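You operate a simulated robot arm through the tools that you are given. There is no shell and no other tool. Be economical: measure what you need, move in short steps, check, and stop when the job is done.

The job below is to be done with a simulated robot arm. You get a single attempt, and the scene is never put back.

TASK
Press the zero button three times.

Only the result counts: the job must be done as asked and must still hold three seconds after the hand-in. Knocking over, shifting, dropping, spilling or breaking anything else fails it.

THE ROBOT
A 7-joint arm with a two-finger parallel gripper, fixed in place. Base frame: the origin is at the foot of the arm, x ahead of it, y to its left, z up. Lengths are in mm, angles in rad, forces in N, time in s.
Its first joint turns from -1.152 to 1.152 rad. Payload 2.4 kg.
The TCP is the grasp point between the finger pads, 30 mm short of the fingertips. In the tool frame z runs along the fingers and y along their closing line. Largest opening 94 mm; finger width 28, thickness 10; the body of the gripper, 50 by 96 mm, starts 55 mm behind the TCP.
Orientation is that of the tool frame in the base frame, as a unit quaternion [w, x, y, z]. With the fingers straight down and closing along the base's y, the tool's x points along the base's -x, its y along +y and its z along -z.

THE INTERFACE
- The arm moves only by the tool apply_moves. Its argument "targets" is a list of rows, each a list of 7 numbers: the shift along the tool's x, y, z in mm, then the turn, a rotation vector about the tool's x, y, z in degrees, then the opening, from 0 (shut) to 1 (fully open). In form: [[x, y, z, wx, wy, wz, jaw], ...]. A call has 1 to 12 rows; each row is the pose to reach, as a shift and turn from the pose commanded when the call began, along the tool's axes at that moment. Rows are played at 5 a second. More than 50 mm and 0.15 rad between two rows, or a gripper value outside its range, and nothing of the call is played. A pose out of reach is approached as far as the arm can. The call stops where the force on the tool passes 40 N (or 10 N more than at its start, if that is more) or the arm is blocked; 0.2 s more then pass. The fingers move at their own pace (about 153 mm/s each) and stop on an object; they squeeze with about 43 N. The grip force told is the motor's: it shows also when the fingers shut on nothing. Time passes only in rows, and 0.2 s behind the last, so rows that repeat a pose let the fingers close. The reply holds the time, the measured pose of the TCP, the force on the tool along the base axes, the opening and the grip force, in the units named above and with some noise.
- Cameras (640 x 400 px; columns grow to the right, rows downward): "scene" is fixed at [24.2, 460.2, 1456]; the picture's right is [-0.88, -0.48, 0.00], its down [-0.23, 0.43, -0.87] and it looks along [0.42, -0.77, -0.49] (base axes); focal length 366 px, centre (320, 200). "wrist" rides on the gripper at [-37, 0, -58] in the tool frame; the picture's right is [0.00, -1.00, 0.00], its down [0.97, 0.00, -0.24] and it looks along [0.24, 0.00, 0.97] (tool axes); focal length 218 px, centre (320, 200).
- get_image(camera): a new picture of that camera. No time passes.
- probe_pixels(camera, pixels): for up to 12 pixels [column, row] of the newest picture of that camera ("zoom" is the newest enlarged one), the place [x, y, z] in the base frame of the surface seen there, good to about 3 mm. No time passes.
- inspect(camera, box): a new picture of the part [left, top, right, bottom] of that camera's present view, enlarged. No time passes.
- hand_in(): hands the job in; it is judged then, once.

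Keep the steps short. Do not move on a guess: measure, check each grasp and each placing, and mend mistakes. In all there are 60 turns and 22 pictures (those below and enlarged ones count). Leave the gripper open and the arm clear of the work at the hand-in unless told otherwise, and finish with a single line.

The tools are called after "Emit:" by a JSON object that holds its "api" and its "payload". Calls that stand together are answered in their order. apply_moves: Moves the arm, as the interface text tells. Its arguments: {"type":"object","properties":{"targets":{"type":"array","items":{"type":"array","items":{"type":"number"}}}},"required":["targets"]} The other tools are called the same way: get_image (camera) takes a picture; probe_pixels (camera, pixels) gives the place of the surface under pixels of a picture; inspect (camera, box) takes an enlarged picture of a part of a camera's view; hand_in () hands the job in.

At the start:

```text
time_s: 0.0
eef_pos: [284.5, -357.8, 1133.2]
tcp_rot: [0.0, 0.0, 1.0, 0.001]
ft_force: [-0.2, -0.8, -0.8]
finger_gap: 94.0
grasp_force: 0.0
```

scene: 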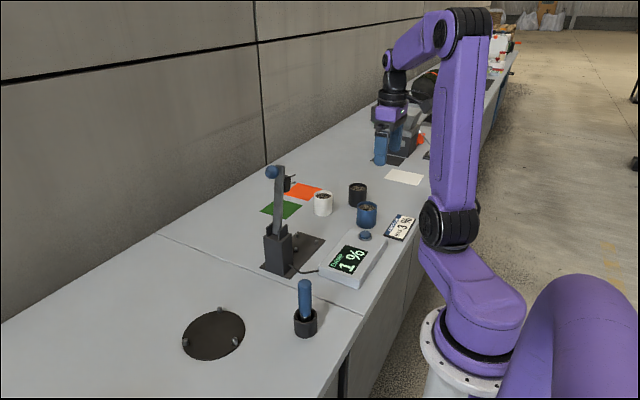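
wrist: 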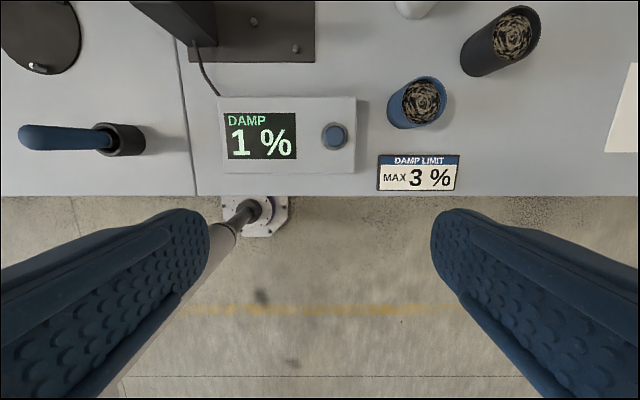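

The wrist view shows a meter box with a single round blue button at about (334,136). I'll enlarge the area to check that it is the zero button and measure it.

Emit:
{"api": "inspect", "payload": {"camera": "wrist", "box": [200, 70, 480, 210]}}

Emit:
{"api": "probe_pixels", "payload": {"camera": "wrist", "pixels": [[334, 136], [334, 127], [334, 143], [327, 135], [342, 135], [310, 110], [350, 165], [230, 165], [416, 105], [334, 155]]}}

Emit:
{"api": "inspect", "payload": {"camera": "scene", "box": [240, 150, 440, 300]}}

```text
2.29 times, centred on (340, 140) of wrist
```

zoom: 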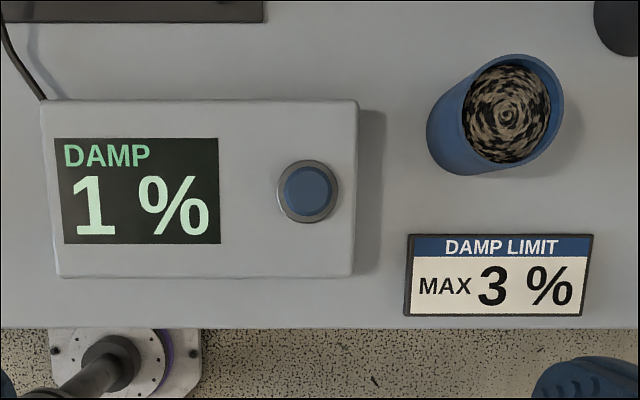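

```text
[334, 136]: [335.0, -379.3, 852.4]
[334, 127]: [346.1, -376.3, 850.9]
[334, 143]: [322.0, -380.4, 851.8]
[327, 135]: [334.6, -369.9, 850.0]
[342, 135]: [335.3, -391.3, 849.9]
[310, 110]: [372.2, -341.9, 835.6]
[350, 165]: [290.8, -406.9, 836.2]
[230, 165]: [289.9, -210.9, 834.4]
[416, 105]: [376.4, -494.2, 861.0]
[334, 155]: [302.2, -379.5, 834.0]
```

```text
2.67 times, centred on (340, 225) of scene
```

zoom: 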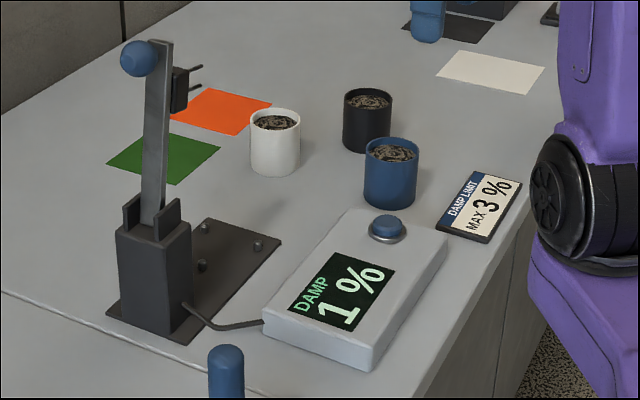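

The box is a DAMP meter with one button, which is the zero button candidate. The wrist probes put the box top at 835, lower than the quoted work surface, so I'll cross-check heights with the scene camera and on the table.

Emit:
{"api": "get_image", "payload": {"camera": "scene"}}

Emit:
{"api": "probe_pixels", "payload": {"camera": "scene", "pixels": [[365, 235], [361, 235], [369, 235], [352, 245], [375, 255], [340, 278], [300, 215], [366, 207], [403, 222], [230, 270]]}}

Emit:
{"api": "probe_pixels", "payload": {"camera": "wrist", "pixels": [[334, 136], [300, 180], [370, 110], [300, 80], [500, 150], [418, 178]]}}

```text
17 pictures are left
```

scene: 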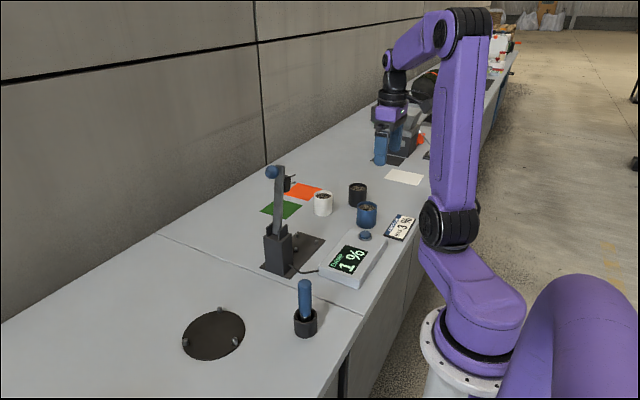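

```text
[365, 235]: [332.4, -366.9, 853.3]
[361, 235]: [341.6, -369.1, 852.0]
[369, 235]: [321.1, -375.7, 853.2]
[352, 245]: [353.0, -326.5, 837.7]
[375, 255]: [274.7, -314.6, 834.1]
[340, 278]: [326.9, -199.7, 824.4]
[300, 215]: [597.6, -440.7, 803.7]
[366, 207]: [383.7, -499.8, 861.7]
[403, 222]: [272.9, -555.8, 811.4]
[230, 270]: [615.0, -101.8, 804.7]
```

```text
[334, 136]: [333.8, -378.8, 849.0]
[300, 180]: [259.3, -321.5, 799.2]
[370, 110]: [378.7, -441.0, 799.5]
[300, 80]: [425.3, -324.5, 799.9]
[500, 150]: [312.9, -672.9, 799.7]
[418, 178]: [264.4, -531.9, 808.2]
```

Both cameras agree: the table is at z≈800, the box top at ≈835, and the button top at ≈851 with its centre at (334, -379.5). Next I'll shut the fingers and move over the button, then descend to TCP z≈913, leaving the tips about 30 mm above it.

Emit:
{"api": "apply_moves", "payload": {"targets": [[-25, -11, 0, 0, 0, 0, 0], [-49.5, -21.7, 0, 0, 0, 0, 0], [-49.5, -21.7, 40, 0, 0, 0, 0], [-49.5, -21.7, 80, 0, 0, 0, 0], [-49.5, -21.7, 120, 0, 0, 0, 0], [-49.5, -21.7, 160, 0, 0, 0, 0], [-49.5, -21.7, 200, 0, 0, 0, 0], [-49.5, -21.7, 220, 0, 0, 0, 0], [-49.5, -21.7, 220, 0, 0, 0, 0]]}}

Emit:
{"api": "get_image", "payload": {"camera": "wrist"}}

Emit:
{"api": "inspect", "payload": {"camera": "scene", "box": [280, 130, 460, 300]}}

```text
time_s: 2.0
eef_pos: [333.6, -380.1, 915.0]
tcp_rot: [-0.001, 0.0, 1.0, 0.0]
ft_force: [-0.9, 0.2, -0.1]
finger_gap: 0.3
grasp_force: 33.2
```

```text
16 pictures are left
```

wrist: 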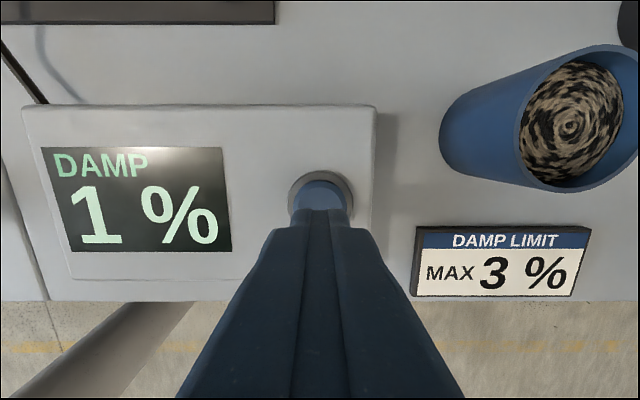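

```text
2.35 times, centred on (370, 215) of scene
```

zoom: 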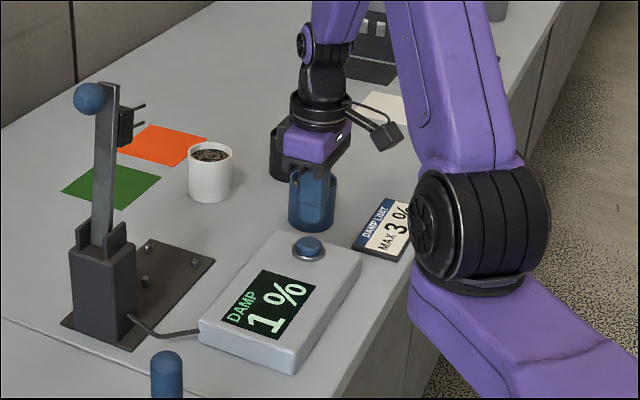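

The fingertips are shut and sit right above the button at about (320,190). I'll lower to just around contact in small steps and read the force.

Emit:
{"api": "apply_moves", "payload": {"targets": [[0, 0, 15, 0, 0, 0, 0], [0, 0, 26, 0, 0, 0, 0], [0, 0, 30, 0, 0, 0, 0], [0, 0, 32, 0, 0, 0, 0], [0, 0, 32, 0, 0, 0, 0]]}}

Emit:
{"api": "get_image", "payload": {"camera": "wrist"}}

```text
time_s: 3.2
eef_pos: [333.1, -379.5, 881.0]
tcp_rot: [0.0, 0.001, 1.0, 0.0]
ft_force: [0.4, 0.3, 0.0]
finger_gap: 0.1
grasp_force: 33.7
```

```text
14 pictures are left
```

wrist: 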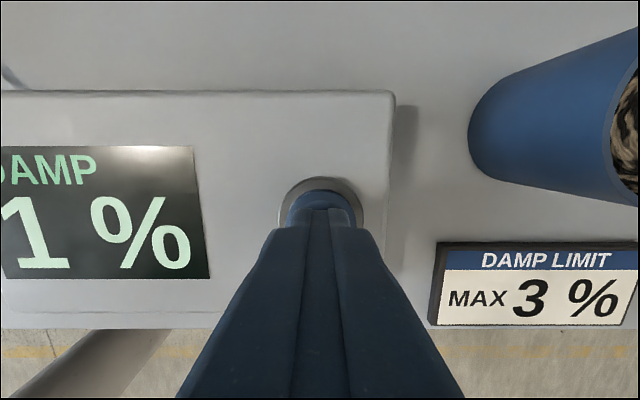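

No contact force yet (0 N) at TCP z 881. I'll go down in 1 mm steps, 4 mm in all.

Emit:
{"api": "apply_moves", "payload": {"targets": [[0, 0, 1, 0, 0, 0, 0], [0, 0, 2, 0, 0, 0, 0], [0, 0, 3, 0, 0, 0, 0], [0, 0, 4, 0, 0, 0, 0], [0, 0, 4, 0, 0, 0, 0]]}}

Emit:
{"api": "get_image", "payload": {"camera": "wrist"}}

```text
time_s: 4.4
eef_pos: [333.3, -380.4, 878.0]
tcp_rot: [0.0, 0.001, 1.0, 0.0]
ft_force: [-1.7, -0.6, 2.1]
finger_gap: 0.2
grasp_force: 33.3
```

```text
13 pictures are left
```

wrist: 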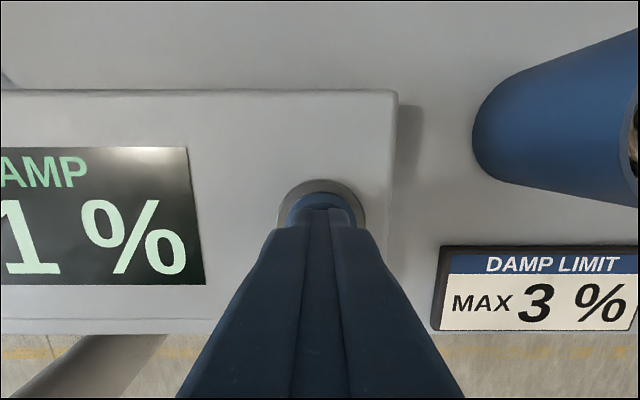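

Contact has begun, about 2 N upward. The display still reads 1 %. I'll keep pressing in 1 mm steps and watch the force.

Emit:
{"api": "apply_moves", "payload": {"targets": [[0, 0, 1, 0, 0, 0, 0], [0, 0, 2, 0, 0, 0, 0], [0, 0, 3, 0, 0, 0, 0], [0, 0, 3, 0, 0, 0, 0]]}}

Emit:
{"api": "get_image", "payload": {"camera": "wrist"}}

```text
time_s: 5.4
eef_pos: [333.0, -380.4, 874.5]
tcp_rot: [0.0, 0.0, 1.0, 0.0]
ft_force: [-1.4, 1.6, 4.1]
finger_gap: 0.0
grasp_force: 33.1
```

```text
12 pictures are left
```

wrist: 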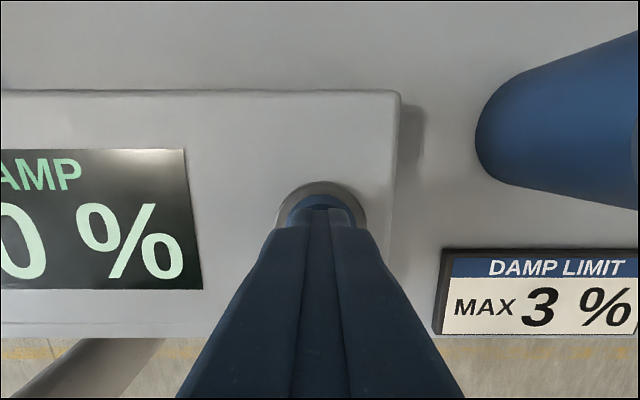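

The display changed to 0 %, so press one registered at about 6 mm of travel and 4 N, and this is the zero button. I'll lift fully clear by 15 mm and pause so it releases.

Emit:
{"api": "apply_moves", "payload": {"targets": [[0, 0, -5, 0, 0, 0, 0], [0, 0, -10, 0, 0, 0, 0], [0, 0, -15, 0, 0, 0, 0], [0, 0, -15, 0, 0, 0, 0], [0, 0, -15, 0, 0, 0, 0]]}}

Emit:
{"api": "inspect", "payload": {"camera": "scene", "box": [320, 205, 410, 290]}}

```text
time_s: 6.6
eef_pos: [334.6, -380.5, 891.3]
tcp_rot: [-0.001, 0.0, 1.0, 0.0]
ft_force: [-0.6, 0.7, 0.4]
finger_gap: 0.0
grasp_force: 32.9
```

```text
4.71 times, centred on (365, 248) of scene
```

zoom: 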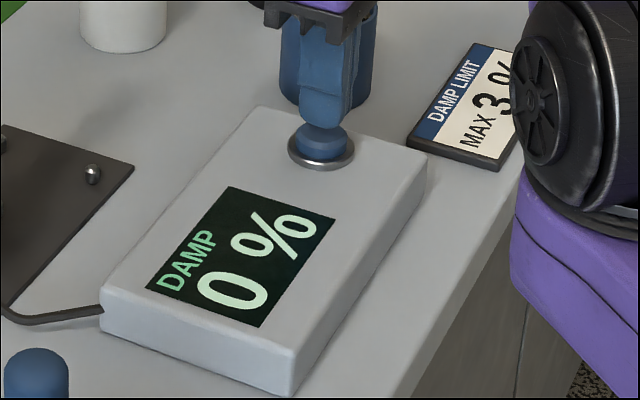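

Press one is confirmed: the display shows 0 %, and the button is back up with the tips clear. For press two I'll go down in steps to 2 mm deeper than before, to be sure of actuation, and hold.

Emit:
{"api": "apply_moves", "payload": {"targets": [[0, 0, 5, 0, 0, 0, 0], [0, 0, 9, 0, 0, 0, 0], [0, 0, 12, 0, 0, 0, 0], [0, 0, 14, 0, 0, 0, 0], [0, 0, 16, 0, 0, 0, 0], [0, 0, 17, 0, 0, 0, 0], [0, 0, 17, 0, 0, 0, 0], [0, 0, 17, 0, 0, 0, 0]]}}

Emit:
{"api": "inspect", "payload": {"camera": "scene", "box": [320, 205, 410, 290]}}

```text
time_s: 8.4
eef_pos: [333.0, -379.5, 872.7]
tcp_rot: [0.001, 0.0, 1.0, 0.0]
ft_force: [-3.9, 2.0, 20.6]
finger_gap: 0.2
grasp_force: 33.1
```

```text
4.71 times, centred on (365, 248) of scene
```

zoom: 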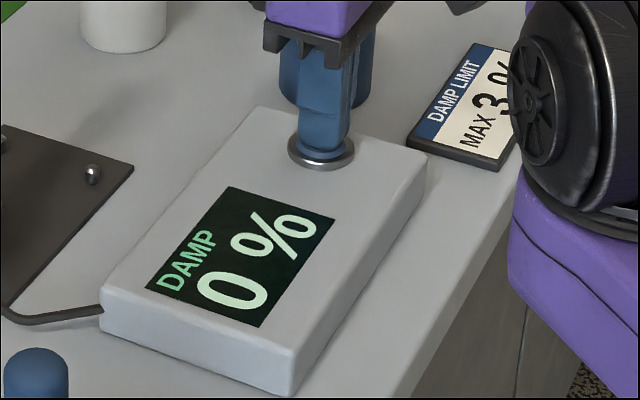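

Press two is done: 20 N shows the button at its end stop, and the box hasn't moved. I'll lift fully and check.

Emit:
{"api": "apply_moves", "payload": {"targets": [[0, 0, -5, 0, 0, 0, 0], [0, 0, -11, 0, 0, 0, 0], [0, 0, -17, 0, 0, 0, 0], [0, 0, -17, 0, 0, 0, 0], [0, 0, -17, 0, 0, 0, 0]]}}

Emit:
{"api": "inspect", "payload": {"camera": "scene", "box": [320, 205, 410, 290]}}

```text
time_s: 9.6
eef_pos: [333.1, -380.3, 889.6]
tcp_rot: [0.0, 0.001, 1.0, 0.0]
ft_force: [-0.1, 0.1, -1.1]
finger_gap: 0.1
grasp_force: 32.6
```

```text
4.71 times, centred on (365, 248) of scene
```

zoom: 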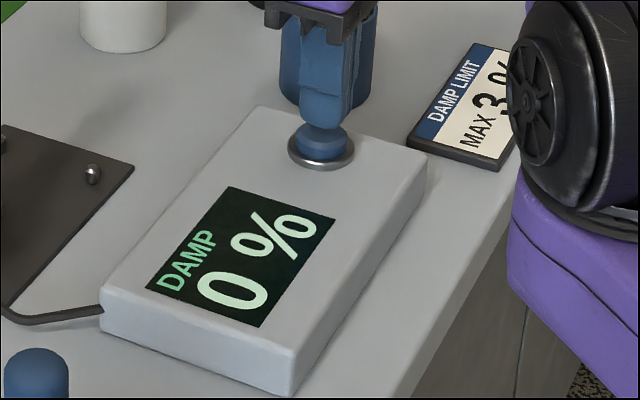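

The button is up again and the force is zero. Press three uses the same stroke.

Emit:
{"api": "apply_moves", "payload": {"targets": [[0, 0, 5, 0, 0, 0, 0], [0, 0, 9, 0, 0, 0, 0], [0, 0, 12, 0, 0, 0, 0], [0, 0, 14, 0, 0, 0, 0], [0, 0, 16, 0, 0, 0, 0], [0, 0, 17, 0, 0, 0, 0], [0, 0, 17, 0, 0, 0, 0], [0, 0, 17, 0, 0, 0, 0]]}}

```text
time_s: 11.4
eef_pos: [333.4, -379.8, 873.6]
tcp_rot: [0.001, 0.0, 1.0, -0.002]
ft_force: [-0.5, -0.2, 15.9]
finger_gap: 0.0
grasp_force: 33.2
```

Press three bottomed out too, at 16 N. I'll lift straight up well clear, then open the gripper.

Emit:
{"api": "apply_moves", "payload": {"targets": [[0, 0, -8, 0, 0, 0, 0], [0, 0, -17, 0, 0, 0, 0], [0, 0, -50, 0, 0, 0, 0], [0, 0, -95, 0, 0, 0, 0], [0, 0, -140, 0, 0, 0, 0], [0, 0, -185, 0, 0, 0, 0], [0, 0, -230, 0, 0, 0, 0], [0, 0, -230, 0, 0, 0, 1], [0, 0, -230, 0, 0, 0, 1], [0, 0, -230, 0, 0, 0, 1]]}}

Emit:
{"api": "get_image", "payload": {"camera": "scene"}}

Emit:
{"api": "get_image", "payload": {"camera": "wrist"}}

```text
time_s: 13.6
eef_pos: [335.2, -380.5, 1102.7]
tcp_rot: [0.001, 0.001, 1.0, -0.001]
ft_force: [0.5, 0.5, 0.7]
finger_gap: 93.9
grasp_force: 0.1
```

```text
8 pictures are left
```

scene: 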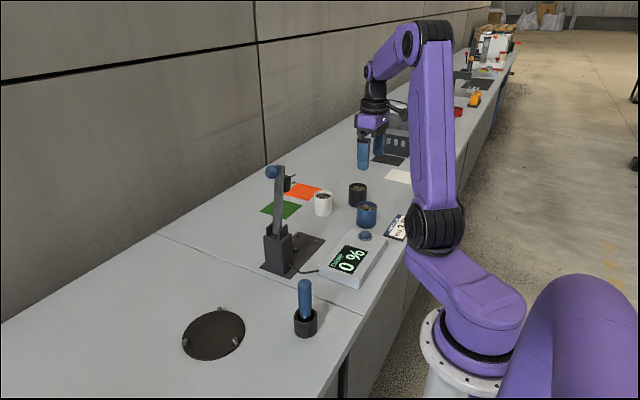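

```text
7 pictures are left
```

wrist: 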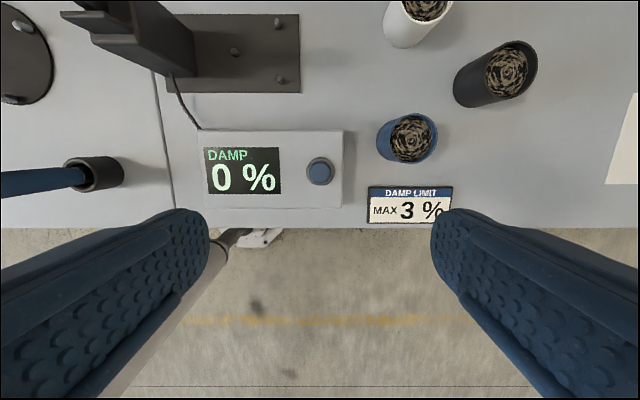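

I made three full presses with a full release after each. The display reads 0 %, nothing else has moved, and the gripper is open and clear, so I'm handing in.

Emit:
{"api": "hand_in", "payload": {}}

```text
The job is handed in.
```

I pressed the zero button three times, and the meter reads 0 %; only the first press changed the display, and I judged the other two by the button reaching its end stop.
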